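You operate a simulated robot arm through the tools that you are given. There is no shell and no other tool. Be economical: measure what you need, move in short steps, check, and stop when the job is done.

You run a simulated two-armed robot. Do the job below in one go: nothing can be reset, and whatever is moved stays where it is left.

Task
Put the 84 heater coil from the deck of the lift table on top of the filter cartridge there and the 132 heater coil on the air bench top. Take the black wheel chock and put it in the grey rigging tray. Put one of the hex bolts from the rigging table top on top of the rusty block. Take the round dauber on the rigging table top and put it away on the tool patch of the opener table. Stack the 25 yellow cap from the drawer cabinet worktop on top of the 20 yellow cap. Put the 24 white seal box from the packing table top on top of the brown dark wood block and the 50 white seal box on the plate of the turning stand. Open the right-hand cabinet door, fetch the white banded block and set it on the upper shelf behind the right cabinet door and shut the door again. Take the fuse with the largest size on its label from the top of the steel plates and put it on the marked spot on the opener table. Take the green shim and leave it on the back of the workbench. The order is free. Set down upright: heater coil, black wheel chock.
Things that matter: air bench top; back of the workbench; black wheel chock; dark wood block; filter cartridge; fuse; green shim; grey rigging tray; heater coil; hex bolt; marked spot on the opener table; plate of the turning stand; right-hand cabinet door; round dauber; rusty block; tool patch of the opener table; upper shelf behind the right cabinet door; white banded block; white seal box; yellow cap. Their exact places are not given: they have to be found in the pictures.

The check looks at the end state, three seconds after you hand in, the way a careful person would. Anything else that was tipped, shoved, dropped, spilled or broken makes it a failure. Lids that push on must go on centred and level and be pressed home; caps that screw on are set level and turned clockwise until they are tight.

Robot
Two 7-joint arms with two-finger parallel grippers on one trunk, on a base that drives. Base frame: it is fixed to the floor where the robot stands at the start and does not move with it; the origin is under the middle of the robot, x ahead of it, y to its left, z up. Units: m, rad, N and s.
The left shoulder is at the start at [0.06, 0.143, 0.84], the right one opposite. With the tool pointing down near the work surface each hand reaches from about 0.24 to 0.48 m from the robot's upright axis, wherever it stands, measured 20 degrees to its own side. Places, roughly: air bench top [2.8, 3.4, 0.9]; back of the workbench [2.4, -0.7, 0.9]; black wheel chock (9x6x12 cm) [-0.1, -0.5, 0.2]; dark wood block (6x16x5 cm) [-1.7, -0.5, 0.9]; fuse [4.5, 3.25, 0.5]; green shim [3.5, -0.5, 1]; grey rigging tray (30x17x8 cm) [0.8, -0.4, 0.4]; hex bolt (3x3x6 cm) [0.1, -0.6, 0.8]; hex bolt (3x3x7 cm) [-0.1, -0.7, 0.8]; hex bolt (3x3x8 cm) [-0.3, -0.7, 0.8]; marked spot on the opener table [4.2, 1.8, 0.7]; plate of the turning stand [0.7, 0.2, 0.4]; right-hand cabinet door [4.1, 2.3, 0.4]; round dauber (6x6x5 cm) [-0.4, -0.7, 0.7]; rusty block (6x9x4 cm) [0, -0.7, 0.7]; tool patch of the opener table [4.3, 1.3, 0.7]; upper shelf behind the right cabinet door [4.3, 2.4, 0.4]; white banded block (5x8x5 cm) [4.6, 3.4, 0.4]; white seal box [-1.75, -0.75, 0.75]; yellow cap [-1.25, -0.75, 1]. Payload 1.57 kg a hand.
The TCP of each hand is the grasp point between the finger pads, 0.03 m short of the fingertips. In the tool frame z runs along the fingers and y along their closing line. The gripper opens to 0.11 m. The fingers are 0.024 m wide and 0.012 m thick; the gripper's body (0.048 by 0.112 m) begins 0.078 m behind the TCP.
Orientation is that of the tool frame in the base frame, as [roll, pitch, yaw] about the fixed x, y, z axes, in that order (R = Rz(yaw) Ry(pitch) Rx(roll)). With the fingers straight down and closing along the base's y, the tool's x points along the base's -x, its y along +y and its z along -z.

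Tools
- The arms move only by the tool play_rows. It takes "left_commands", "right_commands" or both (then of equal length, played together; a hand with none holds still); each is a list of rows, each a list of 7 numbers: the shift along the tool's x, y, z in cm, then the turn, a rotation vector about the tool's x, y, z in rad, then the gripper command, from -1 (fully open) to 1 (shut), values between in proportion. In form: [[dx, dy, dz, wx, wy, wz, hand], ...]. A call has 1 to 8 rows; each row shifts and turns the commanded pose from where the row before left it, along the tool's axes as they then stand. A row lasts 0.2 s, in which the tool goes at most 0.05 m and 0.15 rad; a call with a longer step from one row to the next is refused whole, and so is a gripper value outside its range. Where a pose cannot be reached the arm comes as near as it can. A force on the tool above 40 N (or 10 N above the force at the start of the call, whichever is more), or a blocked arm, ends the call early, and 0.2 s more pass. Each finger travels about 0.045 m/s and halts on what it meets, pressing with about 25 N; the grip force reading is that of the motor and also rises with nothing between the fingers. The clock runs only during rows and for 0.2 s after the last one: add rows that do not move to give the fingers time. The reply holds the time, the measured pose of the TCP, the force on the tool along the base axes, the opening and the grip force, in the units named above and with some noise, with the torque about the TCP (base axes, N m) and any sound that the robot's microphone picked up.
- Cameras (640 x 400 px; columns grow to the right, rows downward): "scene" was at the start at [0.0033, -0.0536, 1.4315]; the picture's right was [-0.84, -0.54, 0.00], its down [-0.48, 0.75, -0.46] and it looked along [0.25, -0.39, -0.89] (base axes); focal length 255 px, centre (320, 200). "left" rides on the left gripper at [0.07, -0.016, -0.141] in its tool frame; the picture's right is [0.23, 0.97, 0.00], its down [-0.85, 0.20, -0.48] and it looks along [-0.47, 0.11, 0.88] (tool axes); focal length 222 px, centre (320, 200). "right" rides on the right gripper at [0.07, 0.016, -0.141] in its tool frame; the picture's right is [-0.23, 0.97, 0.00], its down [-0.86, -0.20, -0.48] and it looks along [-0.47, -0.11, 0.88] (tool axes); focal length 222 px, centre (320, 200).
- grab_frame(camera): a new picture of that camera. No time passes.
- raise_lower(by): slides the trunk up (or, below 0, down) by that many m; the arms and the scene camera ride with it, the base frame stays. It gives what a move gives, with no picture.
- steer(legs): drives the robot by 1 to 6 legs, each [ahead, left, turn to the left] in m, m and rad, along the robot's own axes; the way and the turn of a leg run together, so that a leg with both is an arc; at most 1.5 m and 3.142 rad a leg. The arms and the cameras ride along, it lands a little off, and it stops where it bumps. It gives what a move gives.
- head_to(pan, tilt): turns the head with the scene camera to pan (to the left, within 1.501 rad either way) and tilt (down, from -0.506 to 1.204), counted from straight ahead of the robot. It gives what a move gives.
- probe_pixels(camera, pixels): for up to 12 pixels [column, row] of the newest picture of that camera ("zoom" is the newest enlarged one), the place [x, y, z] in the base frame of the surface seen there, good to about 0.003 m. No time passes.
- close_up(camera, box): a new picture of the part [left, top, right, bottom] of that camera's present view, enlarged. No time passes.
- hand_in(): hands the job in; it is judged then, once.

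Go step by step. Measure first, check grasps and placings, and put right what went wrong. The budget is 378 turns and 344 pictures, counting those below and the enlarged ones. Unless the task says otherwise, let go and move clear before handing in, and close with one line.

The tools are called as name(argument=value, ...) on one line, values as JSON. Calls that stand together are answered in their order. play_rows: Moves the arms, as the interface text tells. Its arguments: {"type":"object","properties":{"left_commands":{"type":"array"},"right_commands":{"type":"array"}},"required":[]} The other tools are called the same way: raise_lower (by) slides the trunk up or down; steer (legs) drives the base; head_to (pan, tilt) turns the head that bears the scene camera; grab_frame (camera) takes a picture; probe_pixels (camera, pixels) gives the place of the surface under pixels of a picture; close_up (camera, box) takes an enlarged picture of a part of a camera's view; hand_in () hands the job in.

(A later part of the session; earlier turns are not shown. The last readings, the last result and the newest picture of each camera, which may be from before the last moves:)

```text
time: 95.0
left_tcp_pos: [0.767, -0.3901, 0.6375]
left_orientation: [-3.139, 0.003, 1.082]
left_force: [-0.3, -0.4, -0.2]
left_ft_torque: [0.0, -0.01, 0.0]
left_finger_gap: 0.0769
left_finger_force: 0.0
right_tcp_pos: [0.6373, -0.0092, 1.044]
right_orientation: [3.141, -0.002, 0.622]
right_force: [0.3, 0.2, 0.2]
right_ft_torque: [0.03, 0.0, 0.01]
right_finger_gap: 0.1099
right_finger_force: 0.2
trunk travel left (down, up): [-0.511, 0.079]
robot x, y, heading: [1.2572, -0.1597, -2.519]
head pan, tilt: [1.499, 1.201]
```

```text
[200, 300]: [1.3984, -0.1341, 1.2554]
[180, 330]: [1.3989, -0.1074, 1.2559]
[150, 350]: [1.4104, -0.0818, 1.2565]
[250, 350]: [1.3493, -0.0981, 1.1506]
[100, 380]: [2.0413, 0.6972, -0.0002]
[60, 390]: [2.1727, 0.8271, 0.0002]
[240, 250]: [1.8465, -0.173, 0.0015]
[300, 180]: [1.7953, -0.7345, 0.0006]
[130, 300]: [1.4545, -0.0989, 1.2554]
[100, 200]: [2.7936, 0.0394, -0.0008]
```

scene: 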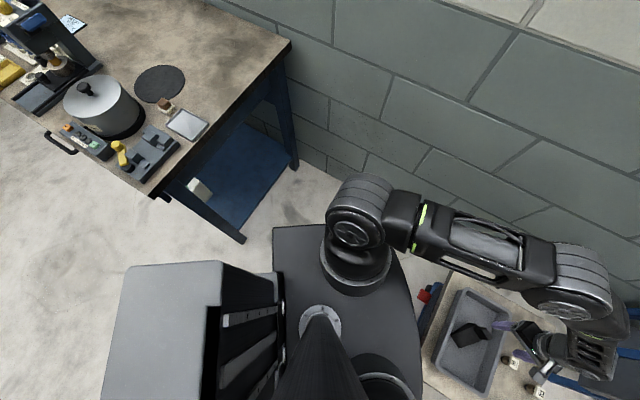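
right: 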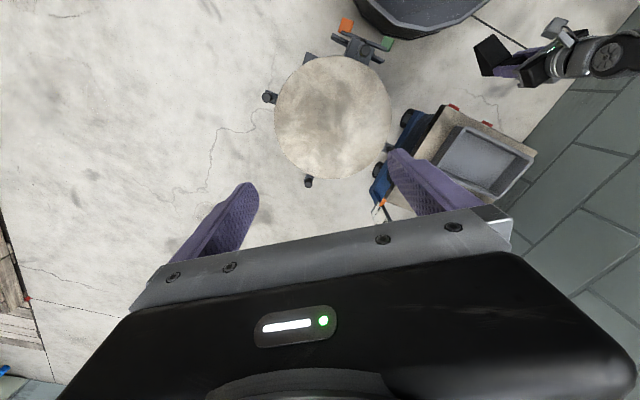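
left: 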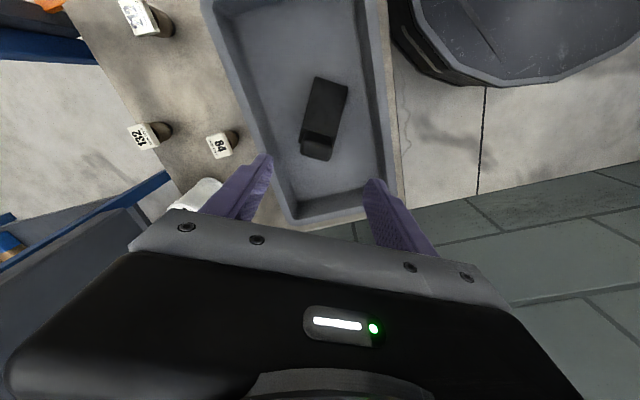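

The trunk box reaches only ~0.22 m behind, so there's room. Shift and turn to face -x.

steer(legs=[[0.11, 0.125, 0], [0, 0, -0.62]])

head_to(pan=0, tilt=0.95)

grab_frame(camera="scene")

```text
time: 98.1
left_tcp_pos: [0.7068, -0.2297, 0.6379]
left_orientation: [-3.138, 0.001, 0.468]
left_force: [0.2, 0.1, -0.3]
left_ft_torque: [-0.02, 0.0, 0.01]
left_finger_gap: 0.0773
left_finger_force: 0.0
right_tcp_pos: [0.8211, 0.1571, 1.0441]
right_orientation: [3.141, -0.001, 0.007]
right_force: [-0.7, 0.1, -0.3]
right_ft_torque: [0.01, -0.02, 0.0]
right_finger_gap: 0.11
right_finger_force: 0.2
trunk travel left (down, up): [-0.511, 0.079]
robot x, y, heading: [1.241, -0.324, -3.133]
head pan, tilt: [1.499, 1.201]
```

```text
time: 99.7
left_tcp_pos: [0.7067, -0.23, 0.6374]
left_orientation: [-3.138, 0.003, 0.467]
left_force: [0.0, 0.0, -0.2]
left_ft_torque: [0.02, -0.03, 0.03]
left_finger_gap: 0.0767
left_finger_force: 0.1
right_tcp_pos: [0.8204, 0.1569, 1.0436]
right_orientation: [-3.141, -0.002, 0.009]
right_force: [0.1, 0.1, 1.0]
right_ft_torque: [-0.02, 0.0, -0.02]
right_finger_gap: 0.11
right_finger_force: 0.1
trunk travel left (down, up): [-0.511, 0.079]
robot x, y, heading: [1.2377, -0.3224, -3.137]
head pan, tilt: [0.0, 0.949]
```

```text
281 pictures are left
```

scene: 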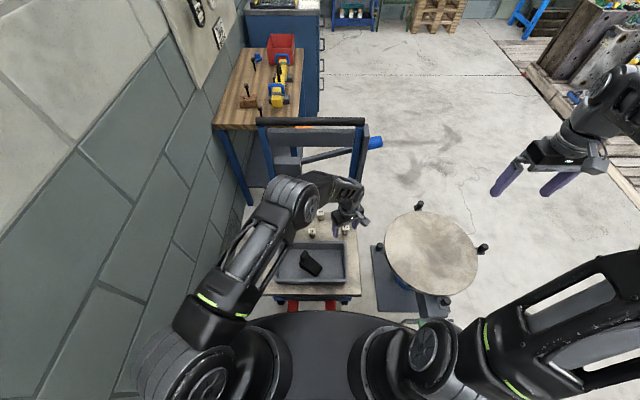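

Straighten yaw and tilt the left hand ~35° forward.

play_rows(left_commands=[[0, 0, 0, 0, 0, 0.118, -0.4], [0, 0, 0, 0, 0, 0.118, -0.4], [0, 0, 0, 0, 0, 0.118, -0.4], [0, 0, 0, 0, 0, 0.113, -0.4], [0, 2, 0, 0, -0.15, 0, -0.4], [0, 4, 0, 0, -0.15, 0, -0.4], [0, 4, 0, 0, -0.15, 0, -0.4], [0, 3.5, 0, 0, -0.15, 0, -0.4]])

raise_lower(by=-0.1)

grab_frame(camera="left")

```text
time: 101.5
left_tcp_pos: [0.7069, -0.3632, 0.64]
left_orientation: [-3.139, 0.606, 0.002]
left_force: [-0.2, 0.4, 0.1]
left_ft_torque: [0.01, -0.02, 0.01]
left_finger_gap: 0.0771
left_finger_force: 0.0
right_tcp_pos: [0.8209, 0.1566, 1.0447]
right_orientation: [3.142, 0.0, 0.008]
right_force: [-0.3, 0.0, 0.0]
right_ft_torque: [0.0, -0.01, 0.01]
right_finger_gap: 0.1099
right_finger_force: 0.1
trunk travel left (down, up): [-0.511, 0.079]
robot x, y, heading: [1.2396, -0.3231, -3.133]
head pan, tilt: [0.0, 0.949]
```

```text
time: 102.8
left_tcp_pos: [0.7073, -0.3628, 0.5385]
left_orientation: [-3.141, 0.602, 0.001]
left_force: [0.7, 0.2, -0.1]
left_ft_torque: [0.03, -0.02, -0.03]
left_finger_gap: 0.0771
left_finger_force: 0.0
right_tcp_pos: [0.8208, 0.1556, 0.9466]
right_orientation: [3.14, 0.001, 0.007]
right_force: [-0.6, -0.2, 0.1]
right_ft_torque: [0.01, 0.04, -0.01]
right_finger_gap: 0.11
right_finger_force: 0.0
trunk travel left (down, up): [-0.411, 0.179]
robot x, y, heading: [1.2402, -0.3268, -3.133]
head pan, tilt: [0.0, 0.949]
```

```text
280 pictures are left
```

left: 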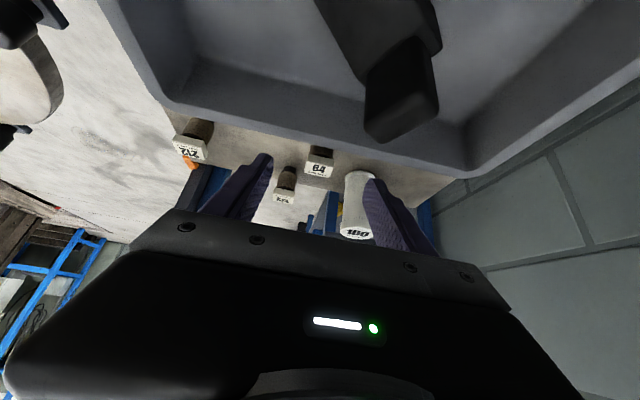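

Coils and cartridge are visible past the tray. Zoom and probe.

close_up(camera="left", box=[260, 130, 400, 245])

probe_pixels(camera="zoom", pixels=[[225, 170], [300, 185], [260, 160], [270, 110], [240, 95], [300, 100], [80, 310], [150, 315], [115, 240], [390, 465], [420, 300], [460, 380]])

```text
3.48 times, centred on (330, 188) of left
```

zoom: 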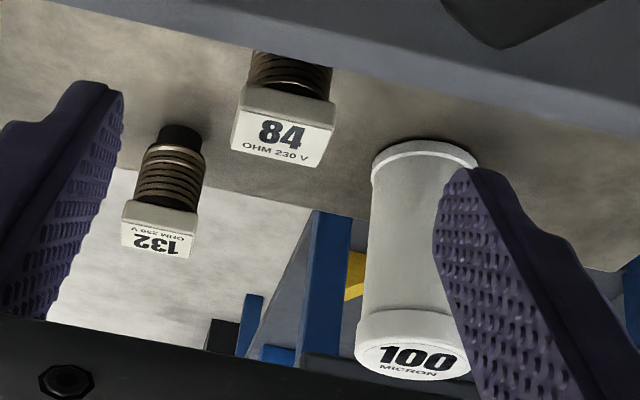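

```text
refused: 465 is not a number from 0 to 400
```

probe_pixels(camera="zoom", pixels=[[234, 148], [316, 165], [272, 130], [240, 95], [333, 108], [290, 70], [124, 245], [190, 257], [165, 205], [410, 358], [420, 160], [365, 355]])

```text
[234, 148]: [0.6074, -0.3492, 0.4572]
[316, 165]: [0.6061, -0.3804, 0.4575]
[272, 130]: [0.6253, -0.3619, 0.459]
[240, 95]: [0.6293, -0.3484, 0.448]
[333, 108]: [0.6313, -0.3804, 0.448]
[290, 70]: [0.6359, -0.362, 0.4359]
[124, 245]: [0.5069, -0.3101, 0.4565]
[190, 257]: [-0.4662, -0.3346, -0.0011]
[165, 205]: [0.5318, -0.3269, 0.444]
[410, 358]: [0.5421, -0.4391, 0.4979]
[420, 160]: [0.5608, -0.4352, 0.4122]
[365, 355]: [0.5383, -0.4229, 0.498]
```

Coil 84 cap centre ≈(0.618,-0.365), top 0.458. Approach along the tilted tool axis, then close.

play_rows(left_commands=[[-2.1, 0.2, 0, 0, 0, 0, -0.4], [0, 0, 4.4, 0, 0, 0, -0.4], [0, 0, 4.4, 0, 0, 0, -0.4], [0, 0, 3.9, 0, 0, 0, -0.4], [0, 0, 0, 0, 0, 0, -0.4]])

grab_frame(camera="left")

```text
time: 104.0
left_tcp_pos: [0.6164, -0.3656, 0.4459]
left_orientation: [-3.139, 0.602, 0.001]
left_force: [-0.8, 0.6, 0.4]
left_ft_torque: [-0.01, 0.03, 0.04]
left_finger_gap: 0.0773
left_finger_force: 0.1
right_tcp_pos: [0.8206, 0.1563, 0.9441]
right_orientation: [3.141, -0.001, 0.007]
right_force: [1.3, 0.6, 0.4]
right_ft_torque: [-0.02, 0.04, 0.0]
right_finger_gap: 0.1099
right_finger_force: 0.1
trunk travel left (down, up): [-0.411, 0.179]
robot x, y, heading: [1.2434, -0.3251, -3.134]
head pan, tilt: [0.0, 0.949]
```

```text
278 pictures are left
```

left: 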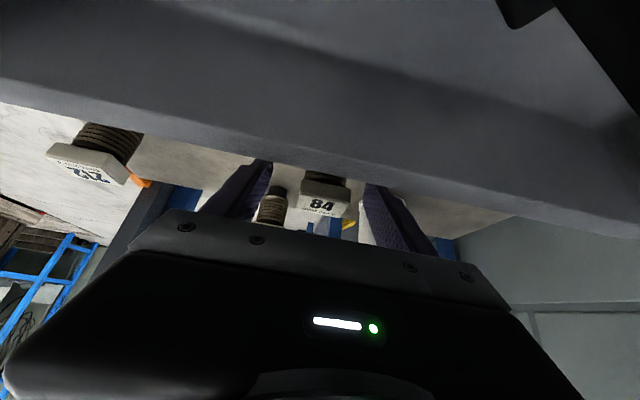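

The cap sits between the fingers. Close and lift straight up.

play_rows(left_commands=[[0, 0, 0, 0, 0, 0, 1], [0, 0, 0, 0, 0, 0, 1], [0, 0, 0, 0, 0, 0, 1], [0, 0, 0, 0, 0, 0, 1], [0, 0, 0, 0, 0, 0, 1], [-1.7, 0, -2.5, 0, 0, 0, 1], [-2.5, 0, -3.7, 0, 0, 0, 1], [-2.5, 0, -3.7, 0, 0, 0, 1]])

grab_frame(camera="left")

```text
time: 105.8
left_tcp_pos: [0.6188, -0.3648, 0.5667]
left_orientation: [-3.14, 0.601, 0.001]
left_force: [-0.1, 0.9, -0.9]
left_ft_torque: [0.0, 0.01, 0.0]
left_finger_gap: 0.0337
left_finger_force: 24.8
right_tcp_pos: [0.8212, 0.1559, 0.9433]
right_orientation: [3.141, -0.001, 0.006]
right_force: [-0.1, -0.7, 0.3]
right_ft_torque: [-0.02, -0.02, -0.04]
right_finger_gap: 0.11
right_finger_force: 0.0
trunk travel left (down, up): [-0.411, 0.179]
robot x, y, heading: [1.2401, -0.325, -3.133]
head pan, tilt: [0.0, 0.949]
```

```text
277 pictures are left
```

left: 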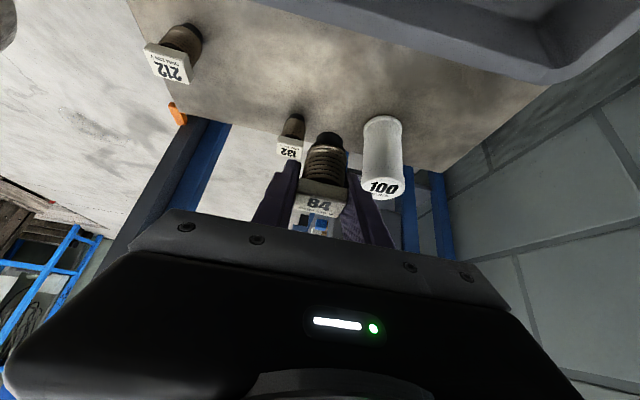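

Coil 84 held. Probe the cartridge's top centre.

close_up(camera="left", box=[340, 105, 430, 210])

probe_pixels(camera="left", pixels=[[368, 186], [384, 187], [402, 189], [384, 181], [383, 197], [366, 150], [401, 155], [383, 125]])

```text
3.81 times, centred on (385, 158) of left
```

zoom: 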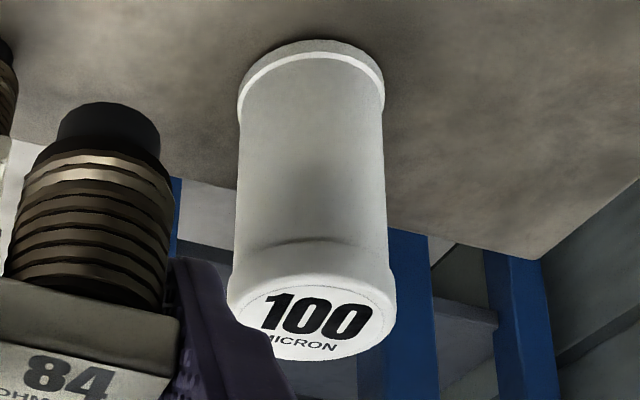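

```text
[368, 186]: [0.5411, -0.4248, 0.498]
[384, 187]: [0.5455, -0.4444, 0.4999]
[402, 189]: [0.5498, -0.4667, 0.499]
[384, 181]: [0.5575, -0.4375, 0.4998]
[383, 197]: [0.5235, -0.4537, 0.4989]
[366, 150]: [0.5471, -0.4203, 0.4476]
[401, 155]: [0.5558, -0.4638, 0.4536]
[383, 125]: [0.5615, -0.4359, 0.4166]
```

Cartridge top centre ≈(0.541,-0.4455), z 0.499. Move the coil over it (bottom is ~2 cm above).

play_rows(left_commands=[[-2.2, 2.7, 1.5, 0, 0, 0, 1], [-2.2, 2.7, 1.5, 0, 0, 0, 1], [-2.2, 2.7, 1.5, 0, 0, 0, 1], [0, 0, 0, 0, 0, 0, 1]])

grab_frame(camera="left")

close_up(camera="scene", box=[250, 170, 410, 300])

```text
time: 106.8
left_tcp_pos: [0.5399, -0.4441, 0.5656]
left_orientation: [-3.14, 0.603, 0.003]
left_force: [-0.1, -0.7, -0.4]
left_ft_torque: [0.02, -0.01, 0.04]
left_finger_gap: 0.0336
left_finger_force: 25.0
right_tcp_pos: [0.8215, 0.1555, 0.9435]
right_orientation: [-3.141, 0.0, 0.008]
right_force: [-0.2, -0.5, 0.5]
right_ft_torque: [0.0, -0.03, 0.0]
right_finger_gap: 0.11
right_finger_force: 0.0
trunk travel left (down, up): [-0.411, 0.179]
robot x, y, heading: [1.2417, -0.3252, -3.134]
head pan, tilt: [0.0, 0.949]
```

```text
275 pictures are left
```

left: 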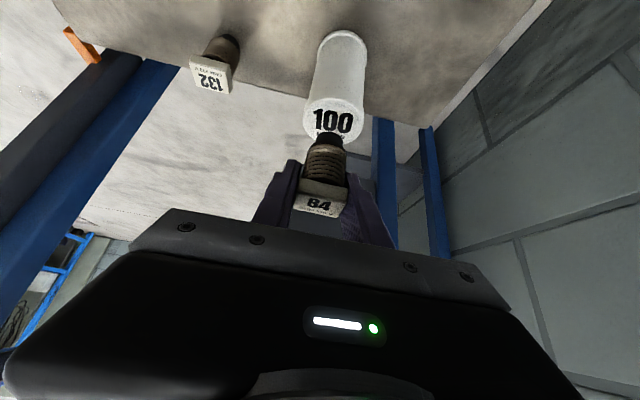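

```text
3.08 times, centred on (330, 235) of scene
```

zoom: 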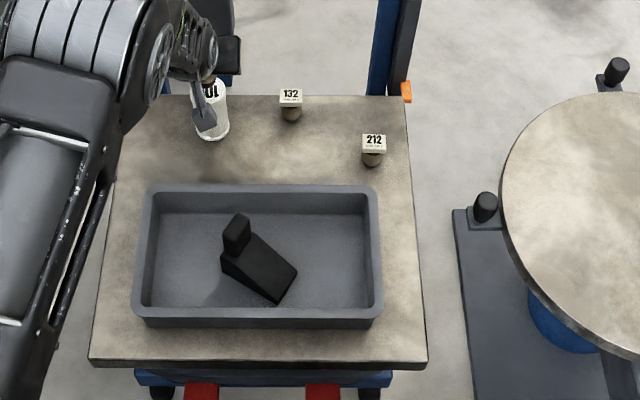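

Prediction of the cartridge centre matches the image (331,125 vs ~334,122). Lower 1.5 cm, then in 1 mm steps.

play_rows(left_commands=[[0.5, 0.15, 0.62, 0, 0, 0, 1], [0.45, 0, 0.62, 0, 0, 0, 1], [0.113, 0, 0.165, 0, 0, 0, 1], [0.06, 0, 0.083, 0, 0, 0, 1]])

grab_frame(camera="left")

```text
time: 107.8
left_tcp_pos: [0.5393, -0.4465, 0.5475]
left_orientation: [-3.139, 0.603, 0.002]
left_force: [-0.8, -0.1, -1.1]
left_ft_torque: [-0.01, 0.0, -0.06]
left_finger_gap: 0.0336
left_finger_force: 25.1
right_tcp_pos: [0.8205, 0.1565, 0.9446]
right_orientation: [-3.142, -0.002, 0.006]
right_force: [0.6, 0.0, 0.5]
right_ft_torque: [0.0, 0.01, 0.0]
right_finger_gap: 0.1099
right_finger_force: 0.0
trunk travel left (down, up): [-0.411, 0.179]
robot x, y, heading: [1.2424, -0.324, -3.141]
head pan, tilt: [0.0, 0.949]
```

```text
273 pictures are left
```

left: 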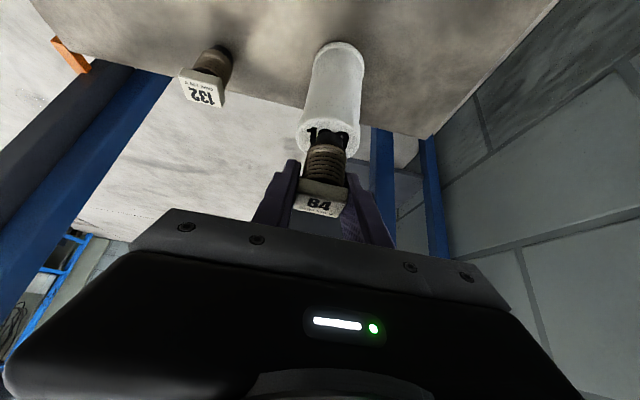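

Coil foot at (327,139) coincides with the predicted centre. Continue down in 1 mm steps until contact.

play_rows(left_commands=[[0.06, 0, 0.083, 0, 0, 0, 1], [0.06, 0, 0.083, 0, 0, 0, 1], [0.06, 0, 0.083, 0, 0, 0, 1]])

```text
time: 108.7
left_tcp_pos: [0.5392, -0.4476, 0.546]
left_orientation: [-3.139, 0.608, 0.002]
left_force: [1.7, -0.6, 14.0]
left_ft_torque: [0.04, -0.23, -0.01]
left_finger_gap: 0.0341
left_finger_force: 25.1
right_tcp_pos: [0.8216, 0.1561, 0.9458]
right_orientation: [-3.141, 0.0, 0.007]
right_force: [-0.7, 0.2, -0.1]
right_ft_torque: [-0.02, -0.01, -0.01]
right_finger_gap: 0.1101
right_finger_force: 0.2
trunk travel left (down, up): [-0.411, 0.179]
robot x, y, heading: [1.2398, -0.327, -3.136]
head pan, tilt: [0.0, 0.949]
```

Contact. Back off 1 mm, open, then withdraw along the tool axis.

play_rows(left_commands=[[-0.06, 0, -0.083, 0, 0, 0, 1], [0, 0, 0, 0, 0, 0, 0.3], [0, 0, 0, 0, 0, 0, 0], [0, 0, 0, 0, 0, 0, -0.2], [0, 0, 0, 0, 0, 0, -0.3], [0, 0, -2, 0, 0, 0, -0.3], [0, 0, -4, 0, 0, 0, -0.3], [0, 0, -4.5, 0, 0, 0, -0.3]])

grab_frame(camera="left")

```text
time: 110.5
left_tcp_pos: [0.6017, -0.4488, 0.6317]
left_orientation: [-3.14, 0.602, 0.001]
left_force: [0.6, 0.4, 0.1]
left_ft_torque: [0.02, 0.03, -0.01]
left_finger_gap: 0.0717
left_finger_force: 0.0
right_tcp_pos: [0.8216, 0.1562, 0.9441]
right_orientation: [3.14, 0.001, 0.006]
right_force: [-0.6, 0.1, 0.2]
right_ft_torque: [-0.01, 0.01, 0.0]
right_finger_gap: 0.1102
right_finger_force: 0.1
trunk travel left (down, up): [-0.411, 0.179]
robot x, y, heading: [1.2396, -0.3259, -3.132]
head pan, tilt: [0.0, 0.949]
```

```text
272 pictures are left
```

left: 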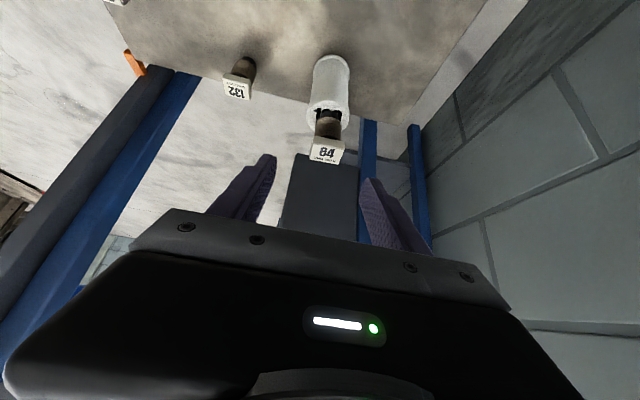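

Coil 84 stands on the cartridge. Next take coil 132; probe its cap.

close_up(camera="left", box=[205, 45, 285, 105])

probe_pixels(camera="zoom", pixels=[[150, 260], [150, 380], [350, 270], [345, 390], [250, 320], [245, 250], [360, 240], [250, 200]])

```text
6.67 times, centred on (245, 75) of left
```

zoom: 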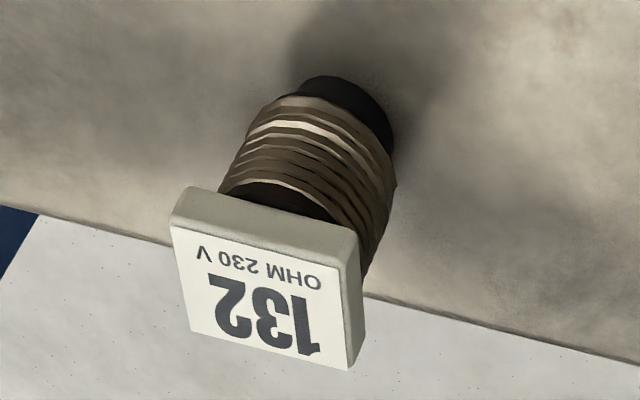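

```text
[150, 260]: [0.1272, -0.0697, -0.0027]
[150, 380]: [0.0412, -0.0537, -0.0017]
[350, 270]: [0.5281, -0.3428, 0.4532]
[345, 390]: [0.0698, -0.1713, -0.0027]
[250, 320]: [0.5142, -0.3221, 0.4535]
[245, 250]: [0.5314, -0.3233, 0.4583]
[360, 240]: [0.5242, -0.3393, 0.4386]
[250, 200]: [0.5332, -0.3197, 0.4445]
```

Cap 132 centre ≈(0.520,-0.325). Move sideways first, then lower trunk 10 cm.

play_rows(left_commands=[[0, -4.1, 0, 0, 0, 0, -0.3], [0, -4.1, 0, 0, 0, 0, -0.3], [0, -4.2, 0, 0, 0, 0, -0.3], [0, 0, 0, 0, 0, 0, -0.3]])

raise_lower(by=-0.1)

grab_frame(camera="left")

```text
time: 111.5
left_tcp_pos: [0.6, -0.323, 0.6337]
left_orientation: [-3.137, 0.603, 0.004]
left_force: [-0.2, 0.2, -1.0]
left_ft_torque: [0.0, -0.01, 0.03]
left_finger_gap: 0.0716
left_finger_force: 0.1
right_tcp_pos: [0.8211, 0.1555, 0.9431]
right_orientation: [-3.141, 0.0, 0.006]
right_force: [0.1, -0.6, -0.8]
right_ft_torque: [-0.02, -0.05, 0.01]
right_finger_gap: 0.1101
right_finger_force: 0.0
trunk travel left (down, up): [-0.411, 0.179]
robot x, y, heading: [1.2413, -0.3246, -3.13]
head pan, tilt: [0.0, 0.949]
```

```text
time: 112.8
left_tcp_pos: [0.5988, -0.3237, 0.533]
left_orientation: [-3.141, 0.603, 0.002]
left_force: [-0.2, -0.1, 0.3]
left_ft_torque: [-0.01, -0.02, 0.0]
left_finger_gap: 0.0712
left_finger_force: 0.1
right_tcp_pos: [0.8213, 0.1564, 0.8449]
right_orientation: [3.141, 0.0, 0.008]
right_force: [0.5, 0.1, 0.3]
right_ft_torque: [-0.01, 0.04, 0.02]
right_finger_gap: 0.1101
right_finger_force: 0.0
trunk travel left (down, up): [-0.311, 0.279]
robot x, y, heading: [1.2417, -0.3241, -3.14]
head pan, tilt: [0.0, 0.949]
```

```text
270 pictures are left
```

left: 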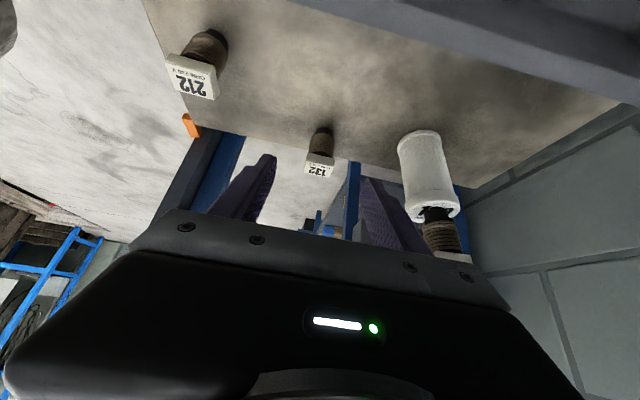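

close_up(camera="left", box=[290, 120, 350, 185])

probe_pixels(camera="left", pixels=[[308, 170], [329, 174], [320, 167], [310, 163], [331, 166], [320, 160], [320, 148]])

```text
6.15 times, centred on (320, 152) of left
```

zoom: 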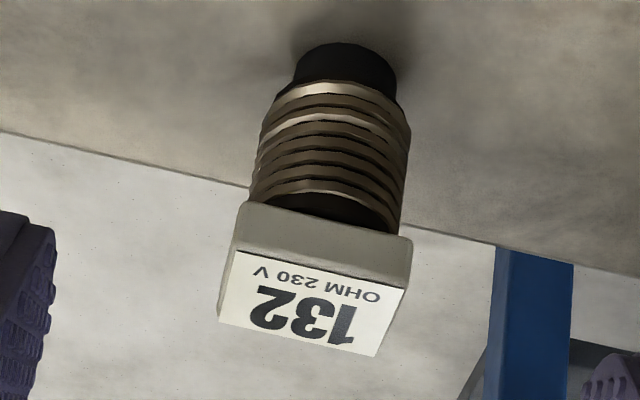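

```text
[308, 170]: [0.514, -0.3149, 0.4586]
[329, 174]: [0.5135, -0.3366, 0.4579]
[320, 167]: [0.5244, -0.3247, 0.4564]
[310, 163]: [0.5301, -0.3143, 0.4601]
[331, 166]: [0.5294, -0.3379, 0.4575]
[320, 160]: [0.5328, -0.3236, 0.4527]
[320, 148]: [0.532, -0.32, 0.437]
```

Cap centre (0.520,-0.325) confirmed. Approach and grip.

play_rows(left_commands=[[-1.5, 0.13, 0, 0, 0, 0, -0.3], [0, 0, 4, 0, 0, 0, -0.3], [0, 0, 4, 0, 0, 0, -0.3], [0, 0, 3.7, 0, 0, 0, -0.3], [0, 0, 0, 0, 0, 0, -0.3]])

grab_frame(camera="left")

```text
time: 114.0
left_tcp_pos: [0.5206, -0.3255, 0.4427]
left_orientation: [-3.14, 0.6, 0.001]
left_force: [-0.3, 0.3, 0.0]
left_ft_torque: [0.01, 0.02, -0.02]
left_finger_gap: 0.0715
left_finger_force: 0.0
right_tcp_pos: [0.8207, 0.1555, 0.8431]
right_orientation: [3.141, -0.001, 0.007]
right_force: [-0.4, 0.2, -0.7]
right_ft_torque: [0.0, -0.04, 0.0]
right_finger_gap: 0.1099
right_finger_force: 0.0
trunk travel left (down, up): [-0.311, 0.279]
robot x, y, heading: [1.2407, -0.3233, -3.137]
head pan, tilt: [0.0, 0.949]
```

```text
268 pictures are left
```

left: 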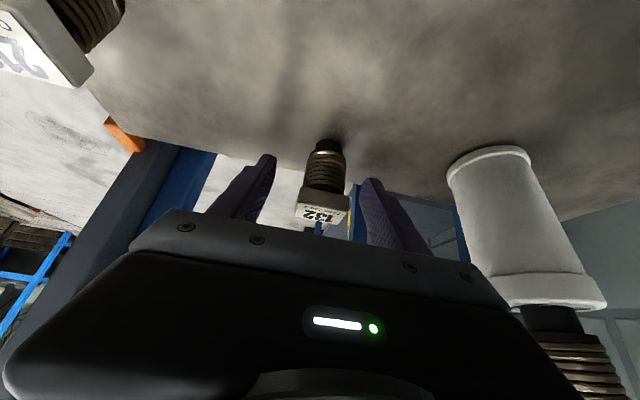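

Close, lift, and draw back.

play_rows(left_commands=[[0, 0, 0, 0, 0, 0, 1], [0, 0, 0, 0, 0, 0, 1], [0, 0, 0, 0, 0, 0, 1], [0, 0, 0, 0, 0, 0, 1], [0, 0, 0, 0, 0, 0, 1], [-2.5, 0, -3.7, 0, 0, 0, 1], [-2.5, 0, -3.7, 0, 0, 0, 1], [-2.5, 0, -3.7, 0, 0, 0, 1]])

play_rows(left_commands=[[2, 0, -4.5, 0, 0, 0, 1], [2, 0, -4.5, 0, 0, 0, 1], [2, 0, -4.5, 0, 0, 0, 1], [2, 0, -4, 0, 0, 0, 1]])

grab_frame(camera="left")

```text
time: 115.8
left_tcp_pos: [0.5246, -0.3245, 0.576]
left_orientation: [-3.14, 0.601, -0.002]
left_force: [-0.4, 0.5, -1.8]
left_ft_torque: [-0.02, 0.01, -0.03]
left_finger_gap: 0.0337
left_finger_force: 24.5
right_tcp_pos: [0.8203, 0.1564, 0.8444]
right_orientation: [3.14, -0.002, 0.007]
right_force: [-1.2, 0.3, -1.2]
right_ft_torque: [-0.01, 0.0, 0.0]
right_finger_gap: 0.1102
right_finger_force: 0.2
trunk travel left (down, up): [-0.311, 0.279]
robot x, y, heading: [1.2405, -0.3226, -3.131]
head pan, tilt: [0.0, 0.949]
```

```text
time: 116.8
left_tcp_pos: [0.6901, -0.3244, 0.6771]
left_orientation: [-3.14, 0.603, 0.001]
left_force: [-0.5, 0.7, -1.4]
left_ft_torque: [0.01, 0.0, -0.02]
left_finger_gap: 0.0337
left_finger_force: 24.8
right_tcp_pos: [0.8213, 0.1572, 0.8436]
right_orientation: [3.141, 0.0, 0.005]
right_force: [0.7, 0.2, -0.1]
right_ft_torque: [0.03, 0.0, 0.02]
right_finger_gap: 0.1097
right_finger_force: 0.1
trunk travel left (down, up): [-0.311, 0.279]
robot x, y, heading: [1.2391, -0.3276, -3.129]
head pan, tilt: [0.0, 0.949]
```

```text
267 pictures are left
```

left: 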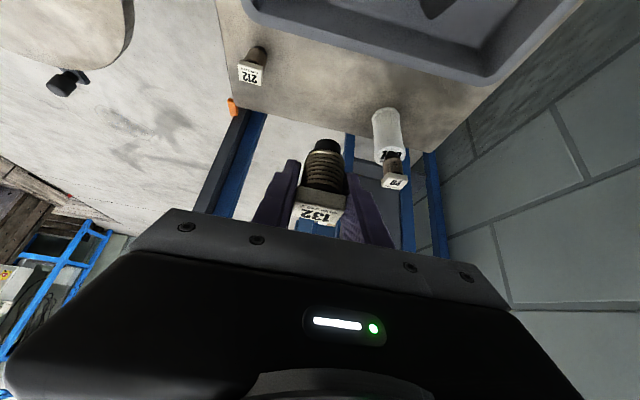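

Coil 132 held. Tuck both hands for travel, raise the trunk.

play_rows(left_commands=[[0.85, 2.6, -3.0, 0, 0, 0, 1], [0.85, 2.6, -3.0, 0, 0, 0, 1], [0.85, 2.6, -3.0, 0, 0, 0, 1], [0.85, 2.6, -3.0, 0, 0, 0, 1], [0.85, 2.6, -3.0, 0, 0, 0, 1]], right_commands=[[0, 4.2, 0, 0, 0, 0, -1], [0, 4.2, 0, 0, 0, 0, -1], [0, 4.2, 0, 0, 0, 0, -1], [0, 4.2, 0, 0, 0, 0, -1], [0, 4.2, 0, 0, 0, 0, -1]])

raise_lower(by=0.277)

```text
time: 118.0
left_tcp_pos: [0.8076, -0.4555, 0.7771]
left_orientation: [-3.138, 0.6, 0.001]
left_force: [0.2, 0.0, -1.5]
left_ft_torque: [0.0, 0.02, -0.02]
left_finger_gap: 0.0337
left_finger_force: 25.3
right_tcp_pos: [0.8226, -0.0535, 0.8455]
right_orientation: [3.141, 0.0, 0.006]
right_force: [0.3, -0.6, 0.4]
right_ft_torque: [-0.01, -0.04, -0.02]
right_finger_gap: 0.1102
right_finger_force: 0.1
trunk travel left (down, up): [-0.311, 0.279]
robot x, y, heading: [1.2429, -0.3221, -3.135]
head pan, tilt: [0.0, 0.949]
```

```text
time: 120.8
left_tcp_pos: [0.807, -0.4548, 1.0538]
left_orientation: [-3.139, 0.602, 0.003]
left_force: [0.1, 0.7, -1.3]
left_ft_torque: [-0.02, -0.04, 0.0]
left_finger_gap: 0.0333
left_finger_force: 25.8
right_tcp_pos: [0.823, -0.0525, 1.1199]
right_orientation: [3.14, -0.002, 0.007]
right_force: [-0.7, 0.2, 0.0]
right_ft_torque: [0.03, 0.01, 0.0]
right_finger_gap: 0.1098
right_finger_force: 0.1
trunk travel left (down, up): [-0.588, 0.002]
robot x, y, heading: [1.241, -0.3216, -3.139]
head pan, tilt: [0.0, 0.949]
```

Drive around the turning stand back toward the rigging table.

steer(legs=[[0, -1.1, 0], [1.48, 0, 0], [0, 0, 1.571], [0.7, 0, 0]])

grab_frame(camera="scene")

```text
time: 123.8
left_tcp_pos: [0.8565, -0.1429, 1.0543]
left_orientation: [-3.139, 0.6, 0.201]
left_force: [0.7, 0.2, -1.7]
left_ft_torque: [0.01, 0.0, -0.01]
left_finger_gap: 0.0338
left_finger_force: 24.8
right_tcp_pos: [0.7929, 0.2551, 1.1211]
right_orientation: [3.141, 0.0, 0.206]
right_force: [-0.4, 0.1, 0.5]
right_ft_torque: [-0.01, 0.0, 0.01]
right_finger_gap: 0.1098
right_finger_force: 0.1
trunk travel left (down, up): [-0.588, 0.002]
robot x, y, heading: [1.2552, 0.0705, -2.935]
head pan, tilt: [0.0, 0.949]
stopped in leg 1: the robot was blocked; the commanded pose is now the measured one
```

```text
266 pictures are left
```

scene: 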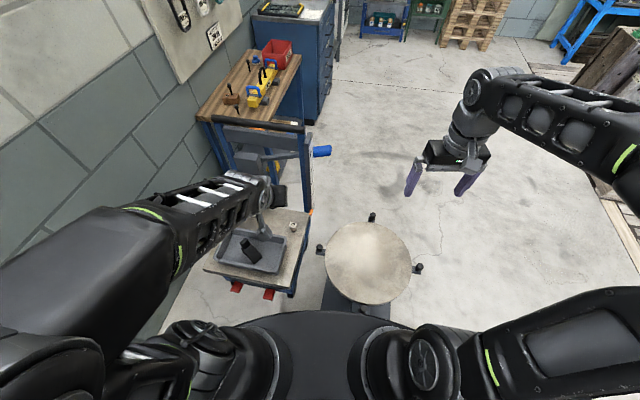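

The base bumped the turning stand's arm near (0.99,0.12). Back off (+x) and check whether the stand shifted.

steer(legs=[[-0.18, 0, 0]])

head_to(pan=-0.5, tilt=1.1)

grab_frame(camera="scene")

grab_frame(camera="right")

```text
time: 125.3
left_tcp_pos: [1.0296, -0.1075, 1.0541]
left_orientation: [-3.14, 0.601, 0.202]
left_force: [-0.8, -0.2, -0.7]
left_ft_torque: [0.02, 0.0, -0.02]
left_finger_gap: 0.0334
left_finger_force: 25.0
right_tcp_pos: [0.9663, 0.291, 1.1231]
right_orientation: [3.141, -0.001, 0.202]
right_force: [-0.1, 0.5, -0.2]
right_ft_torque: [-0.06, 0.03, -0.01]
right_finger_gap: 0.1102
right_finger_force: 0.1
trunk travel left (down, up): [-0.588, 0.002]
robot x, y, heading: [1.4298, 0.1117, -2.936]
head pan, tilt: [0.0, 0.949]
```

```text
time: 126.2
left_tcp_pos: [1.0289, -0.1061, 1.0535]
left_orientation: [-3.14, 0.603, 0.201]
left_force: [0.7, -0.5, -1.6]
left_ft_torque: [-0.02, -0.01, -0.03]
left_finger_gap: 0.0334
left_finger_force: 24.7
right_tcp_pos: [0.9652, 0.289, 1.1227]
right_orientation: [-3.141, 0.0, 0.205]
right_force: [0.4, 0.6, 0.2]
right_ft_torque: [0.01, 0.0, -0.01]
right_finger_gap: 0.1099
right_finger_force: 0.0
trunk travel left (down, up): [-0.588, 0.002]
robot x, y, heading: [1.4331, 0.1095, -2.937]
head pan, tilt: [-0.499, 1.1]
```

```text
265 pictures are left
```

scene: 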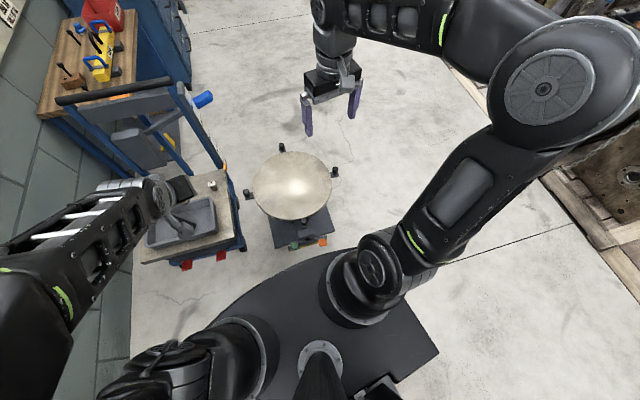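

```text
264 pictures are left
```

right: 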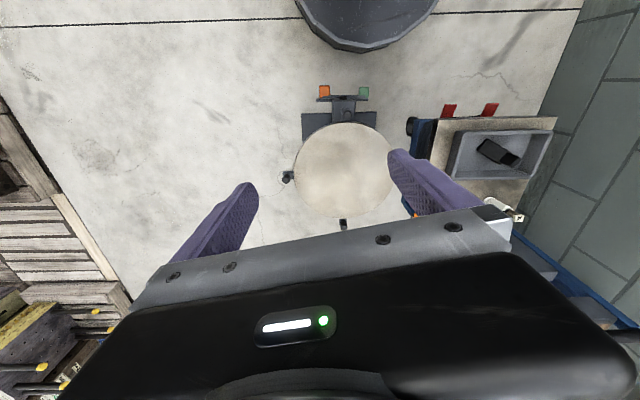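

probe_pixels(camera="right", pixels=[[324, 91], [364, 91], [346, 112], [289, 177], [343, 222], [343, 165], [305, 125], [375, 123], [510, 150], [412, 125]])

close_up(camera="right", box=[270, 75, 420, 240])

```text
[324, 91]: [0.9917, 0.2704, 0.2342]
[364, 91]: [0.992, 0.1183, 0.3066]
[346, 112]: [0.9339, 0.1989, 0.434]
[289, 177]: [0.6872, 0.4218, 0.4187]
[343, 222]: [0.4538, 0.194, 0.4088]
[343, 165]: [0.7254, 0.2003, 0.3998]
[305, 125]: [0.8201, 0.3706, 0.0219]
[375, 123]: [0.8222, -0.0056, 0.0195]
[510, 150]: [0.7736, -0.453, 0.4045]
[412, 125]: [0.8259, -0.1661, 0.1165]
```

```text
2.42 times, centred on (345, 158) of right
```

zoom: 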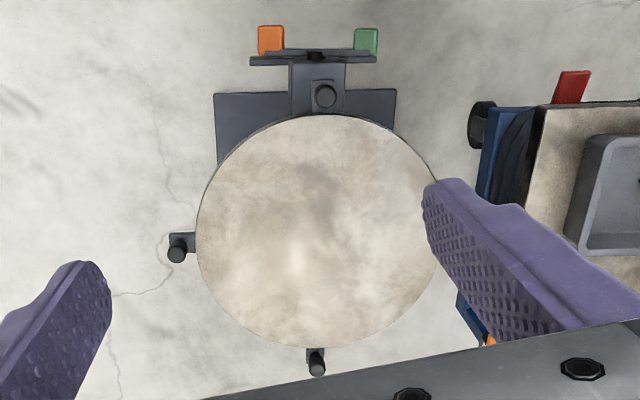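

The stand has not moved (tags at same coordinates). Continue with a wider detour.

steer(legs=[[-0.17, -0.72, 0], [0, 0, 1.366], [0, -1.5, 0], [0, -0.2, 0], [0.7, 0, 0]])

head_to(pan=-0.2, tilt=0.9)

grab_frame(camera="scene")

grab_frame(camera="right")

```text
time: 145.3
left_tcp_pos: [-0.102, -0.34, 1.0538]
left_orientation: [-3.139, 0.601, 1.592]
left_force: [0.0, 0.0, -1.9]
left_ft_torque: [0.03, -0.02, 0.01]
left_finger_gap: 0.0336
left_finger_force: 25.2
right_tcp_pos: [-0.5029, -0.3307, 1.1214]
right_orientation: [3.141, -0.001, 1.595]
right_force: [-0.5, -0.8, 0.7]
right_ft_torque: [-0.03, -0.01, -0.01]
right_finger_gap: 0.1102
right_finger_force: 0.0
trunk travel left (down, up): [-0.588, 0.002]
robot x, y, heading: [-0.242, 0.0923, -1.543]
head pan, tilt: [-0.499, 1.1]
```

```text
time: 146.1
left_tcp_pos: [-0.1018, -0.339, 1.0544]
left_orientation: [-3.139, 0.6, 1.594]
left_force: [-0.4, 0.5, -0.8]
left_ft_torque: [-0.03, 0.02, -0.02]
left_finger_gap: 0.0334
left_finger_force: 24.9
right_tcp_pos: [-0.5028, -0.331, 1.1208]
right_orientation: [3.14, 0.0, 1.597]
right_force: [0.4, 0.0, 0.5]
right_ft_torque: [-0.01, 0.0, -0.01]
right_finger_gap: 0.1099
right_finger_force: 0.1
trunk travel left (down, up): [-0.588, 0.002]
robot x, y, heading: [-0.2422, 0.089, -1.541]
head pan, tilt: [-0.201, 0.901]
```

```text
262 pictures are left
```

scene: 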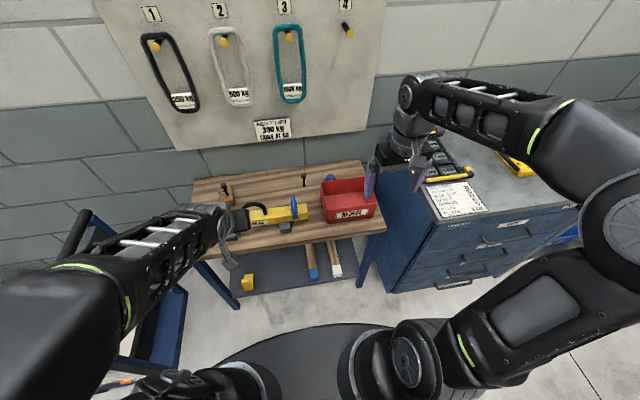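

```text
261 pictures are left
```

right: 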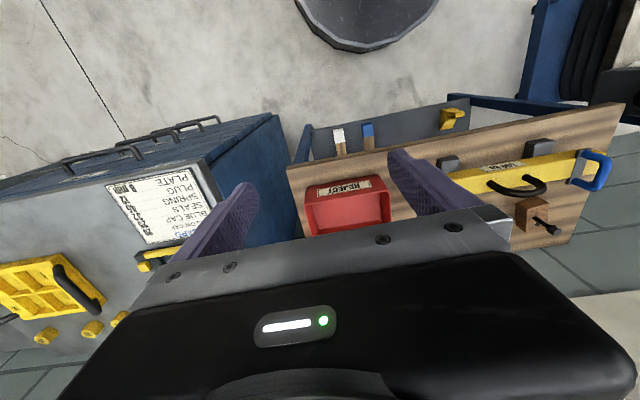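

Drive 0.2 ahead and move the right hand toward the dauber.

steer(legs=[[0.19, 0, -0.03]])

play_rows(right_commands=[[0, 1.5, 4.5, 0, 0, 0, 0], [0, 1.5, 4.5, 0, 0, 0, 0], [-2, 1.5, 4, 0, 0, 0, 0], [-3.5, 1, 2, 0, 0, 0, 0], [-4.5, 0, 0, 0, 0, 0, 0], [-4.5, 0, 0, 0, 0, 0, 0], [0, 0, 0, 0, 0, 0, 0]])

grab_frame(camera="right")

```text
time: 147.7
left_tcp_pos: [-0.1149, -0.5326, 1.0532]
left_orientation: [-3.139, 0.601, 1.56]
left_force: [-0.4, -0.4, -1.8]
left_ft_torque: [0.02, 0.01, 0.01]
left_finger_gap: 0.0337
left_finger_force: 24.2
right_tcp_pos: [-0.516, -0.5121, 1.1199]
right_orientation: [-3.141, -0.002, 1.56]
right_force: [-0.8, -0.4, 0.2]
right_ft_torque: [0.02, 0.0, -0.03]
right_finger_gap: 0.1101
right_finger_force: 0.1
trunk travel left (down, up): [-0.588, 0.002]
robot x, y, heading: [-0.2386, -0.0945, -1.578]
head pan, tilt: [-0.201, 0.901]
```

```text
time: 149.3
left_tcp_pos: [-0.1153, -0.5326, 1.0536]
left_orientation: [-3.139, 0.599, 1.559]
left_force: [0.6, 0.3, -1.3]
left_ft_torque: [0.0, 0.02, -0.04]
left_finger_gap: 0.0337
left_finger_force: 25.2
right_tcp_pos: [-0.4647, -0.6541, 0.9715]
right_orientation: [-3.14, 0.001, 1.563]
right_force: [0.5, 0.1, 0.6]
right_ft_torque: [0.02, 0.01, -0.01]
right_finger_gap: 0.0551
right_finger_force: 0.1
trunk travel left (down, up): [-0.588, 0.002]
robot x, y, heading: [-0.2394, -0.0926, -1.58]
head pan, tilt: [-0.201, 0.901]
```

```text
260 pictures are left
```

right: 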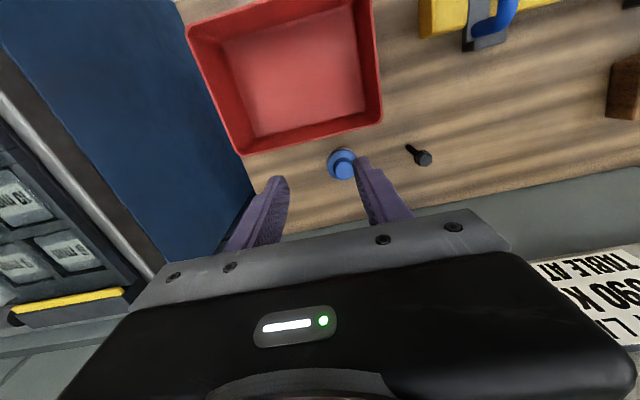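

close_up(camera="right", box=[310, 130, 390, 190])

probe_pixels(camera="right", pixels=[[345, 168], [345, 173], [345, 163], [338, 158], [330, 165], [352, 153], [375, 118], [320, 150], [340, 130]])

```text
6.67 times, centred on (350, 160) of right
```

zoom: 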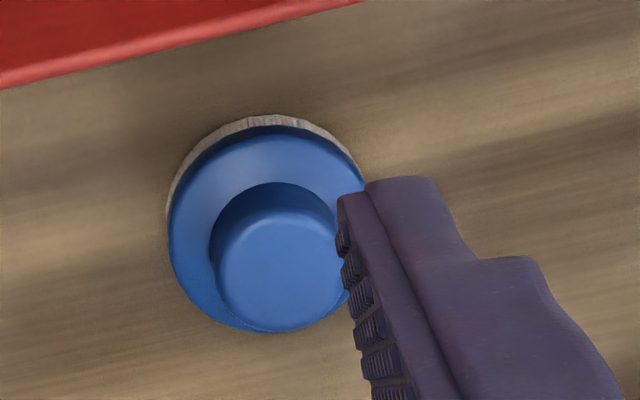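

```text
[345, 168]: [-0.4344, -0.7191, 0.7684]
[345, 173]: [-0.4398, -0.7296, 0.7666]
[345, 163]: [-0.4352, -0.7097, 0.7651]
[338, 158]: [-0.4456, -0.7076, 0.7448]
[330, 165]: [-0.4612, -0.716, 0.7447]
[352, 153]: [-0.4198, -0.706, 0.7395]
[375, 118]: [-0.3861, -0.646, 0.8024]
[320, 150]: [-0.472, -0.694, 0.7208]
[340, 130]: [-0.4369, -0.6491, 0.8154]
```

Knob centre ≈(-0.4355,-0.7215), top 0.767. Move over and descend, opening 0.06.

play_rows(right_commands=[[-3.4, 1.46, 0, 0, 0, 0, -0.1], [-3.4, 1.46, 0, 0, 0, 0, -0.1], [0, 0, 4.5, 0, 0, 0, -0.1], [0, 0, 4.5, 0, 0, 0, -0.1], [0, 0, 0, 0, 0, 0, -0.1]])

grab_frame(camera="right")

```text
time: 150.5
left_tcp_pos: [-0.1158, -0.5327, 1.0542]
left_orientation: [-3.138, 0.6, 1.56]
left_force: [-0.3, 0.1, -0.7]
left_ft_torque: [-0.01, 0.0, -0.03]
left_finger_gap: 0.0336
left_finger_force: 25.0
right_tcp_pos: [-0.433, -0.7226, 0.8761]
right_orientation: [-3.14, -0.001, 1.562]
right_force: [0.7, 0.0, -1.1]
right_ft_torque: [0.0, 0.01, -0.01]
right_finger_gap: 0.0602
right_finger_force: 0.1
trunk travel left (down, up): [-0.588, 0.002]
robot x, y, heading: [-0.2396, -0.0974, -1.578]
head pan, tilt: [-0.201, 0.901]
```

```text
258 pictures are left
```

right: 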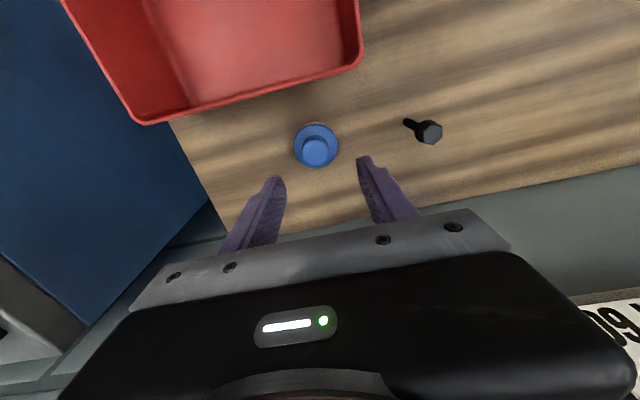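

play_rows(right_commands=[[0.1, -0.2, 4.8, 0, 0, 0, -0.1], [0, 0, 4.9, 0, 0, 0, -0.1], [0, 0, 0, 0, 0, 0, 1], [0, 0, 0, 0, 0, 0, 1], [0, 0, 0, 0, 0, 0, 1], [0, 0, 0, 0, 0, 0, 1]])

grab_frame(camera="right")

```text
time: 151.9
left_tcp_pos: [-0.1159, -0.5325, 1.0541]
left_orientation: [-3.139, 0.6, 1.559]
left_force: [-0.7, -0.3, -1.5]
left_ft_torque: [0.0, -0.01, 0.03]
left_finger_gap: 0.0338
left_finger_force: 25.0
right_tcp_pos: [-0.4337, -0.7231, 0.7844]
right_orientation: [3.141, 0.001, 1.563]
right_force: [-0.5, 0.2, 0.4]
right_ft_torque: [-0.04, 0.03, 0.0]
right_finger_gap: 0.0321
right_finger_force: 24.7
trunk travel left (down, up): [-0.588, 0.002]
robot x, y, heading: [-0.2395, -0.0929, -1.579]
head pan, tilt: [-0.201, 0.901]
```

```text
257 pictures are left
```

right: 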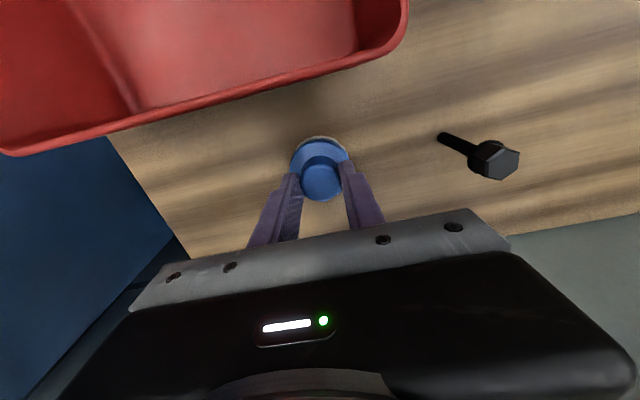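

Gripped on the knob, a bit shallow; regrip 5 mm deeper, then lift.

play_rows(right_commands=[[0, 0, 0, 0, 0, 0, 0.1], [0, 0, 0, 0, 0, 0, 0.1], [0, 0, 0.55, 0, 0, 0, 0.1], [0, 0, 0, 0, 0, 0, 1], [0, 0, 0, 0, 0, 0, 1], [0, 0, 0, 0, 0, 0, 1], [0, 0, -3, 0, 0, 0, 1], [0, 0, -4.5, 0, 0, 0, 1]])

grab_frame(camera="right")

```text
time: 153.7
left_tcp_pos: [-0.1141, -0.5317, 1.0534]
left_orientation: [-3.139, 0.601, 1.558]
left_force: [-0.4, 0.3, -0.9]
left_ft_torque: [-0.01, 0.0, 0.03]
left_finger_gap: 0.0337
left_finger_force: 25.7
right_tcp_pos: [-0.4351, -0.7213, 0.8554]
right_orientation: [3.141, -0.001, 1.561]
right_force: [-0.1, 0.4, -0.3]
right_ft_torque: [0.01, 0.01, -0.03]
right_finger_gap: 0.0321
right_finger_force: 24.5
trunk travel left (down, up): [-0.588, 0.002]
robot x, y, heading: [-0.2405, -0.0962, -1.578]
head pan, tilt: [-0.201, 0.901]
```

```text
256 pictures are left
```

right: 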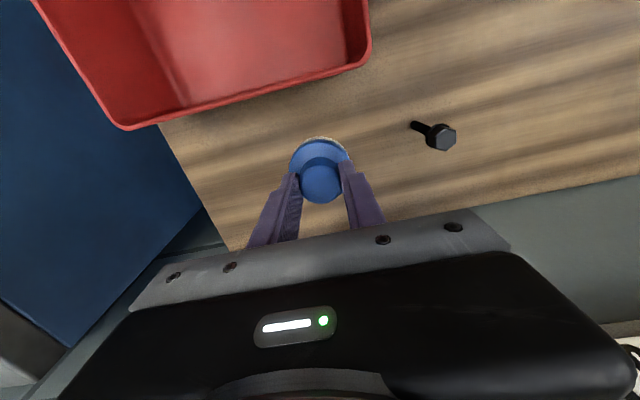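

Dauber held. Lift above the bin rim and retract.

play_rows(right_commands=[[0, 0, -4.5, 0, 0, 0, 1], [0, 0, -4.5, 0, 0, 0, 1], [3, 0, -3, 0, 0, 0, 1], [4.5, 0, -1.5, 0, 0, 0, 1], [4.5, 0, -1, 0, 0, 0, 1], [4.5, 0, 0, 0, 0, 0, 1], [4.5, 0, 0, 0, 0, 0, 1], [4.5, 0, 0, 0, 0, 0, 1]])

```text
time: 155.5
left_tcp_pos: [-0.1144, -0.5325, 1.0538]
left_orientation: [-3.137, 0.6, 1.559]
left_force: [0.0, 1.0, -1.8]
left_ft_torque: [-0.04, 0.0, -0.02]
left_finger_gap: 0.0335
left_finger_force: 24.7
right_tcp_pos: [-0.4355, -0.4661, 1.0019]
right_orientation: [3.14, 0.0, 1.564]
right_force: [-0.5, 0.0, 0.0]
right_ft_torque: [0.02, 0.0, 0.02]
right_finger_gap: 0.0321
right_finger_force: 24.5
trunk travel left (down, up): [-0.588, 0.002]
robot x, y, heading: [-0.2394, -0.0918, -1.575]
head pan, tilt: [-0.201, 0.901]
```

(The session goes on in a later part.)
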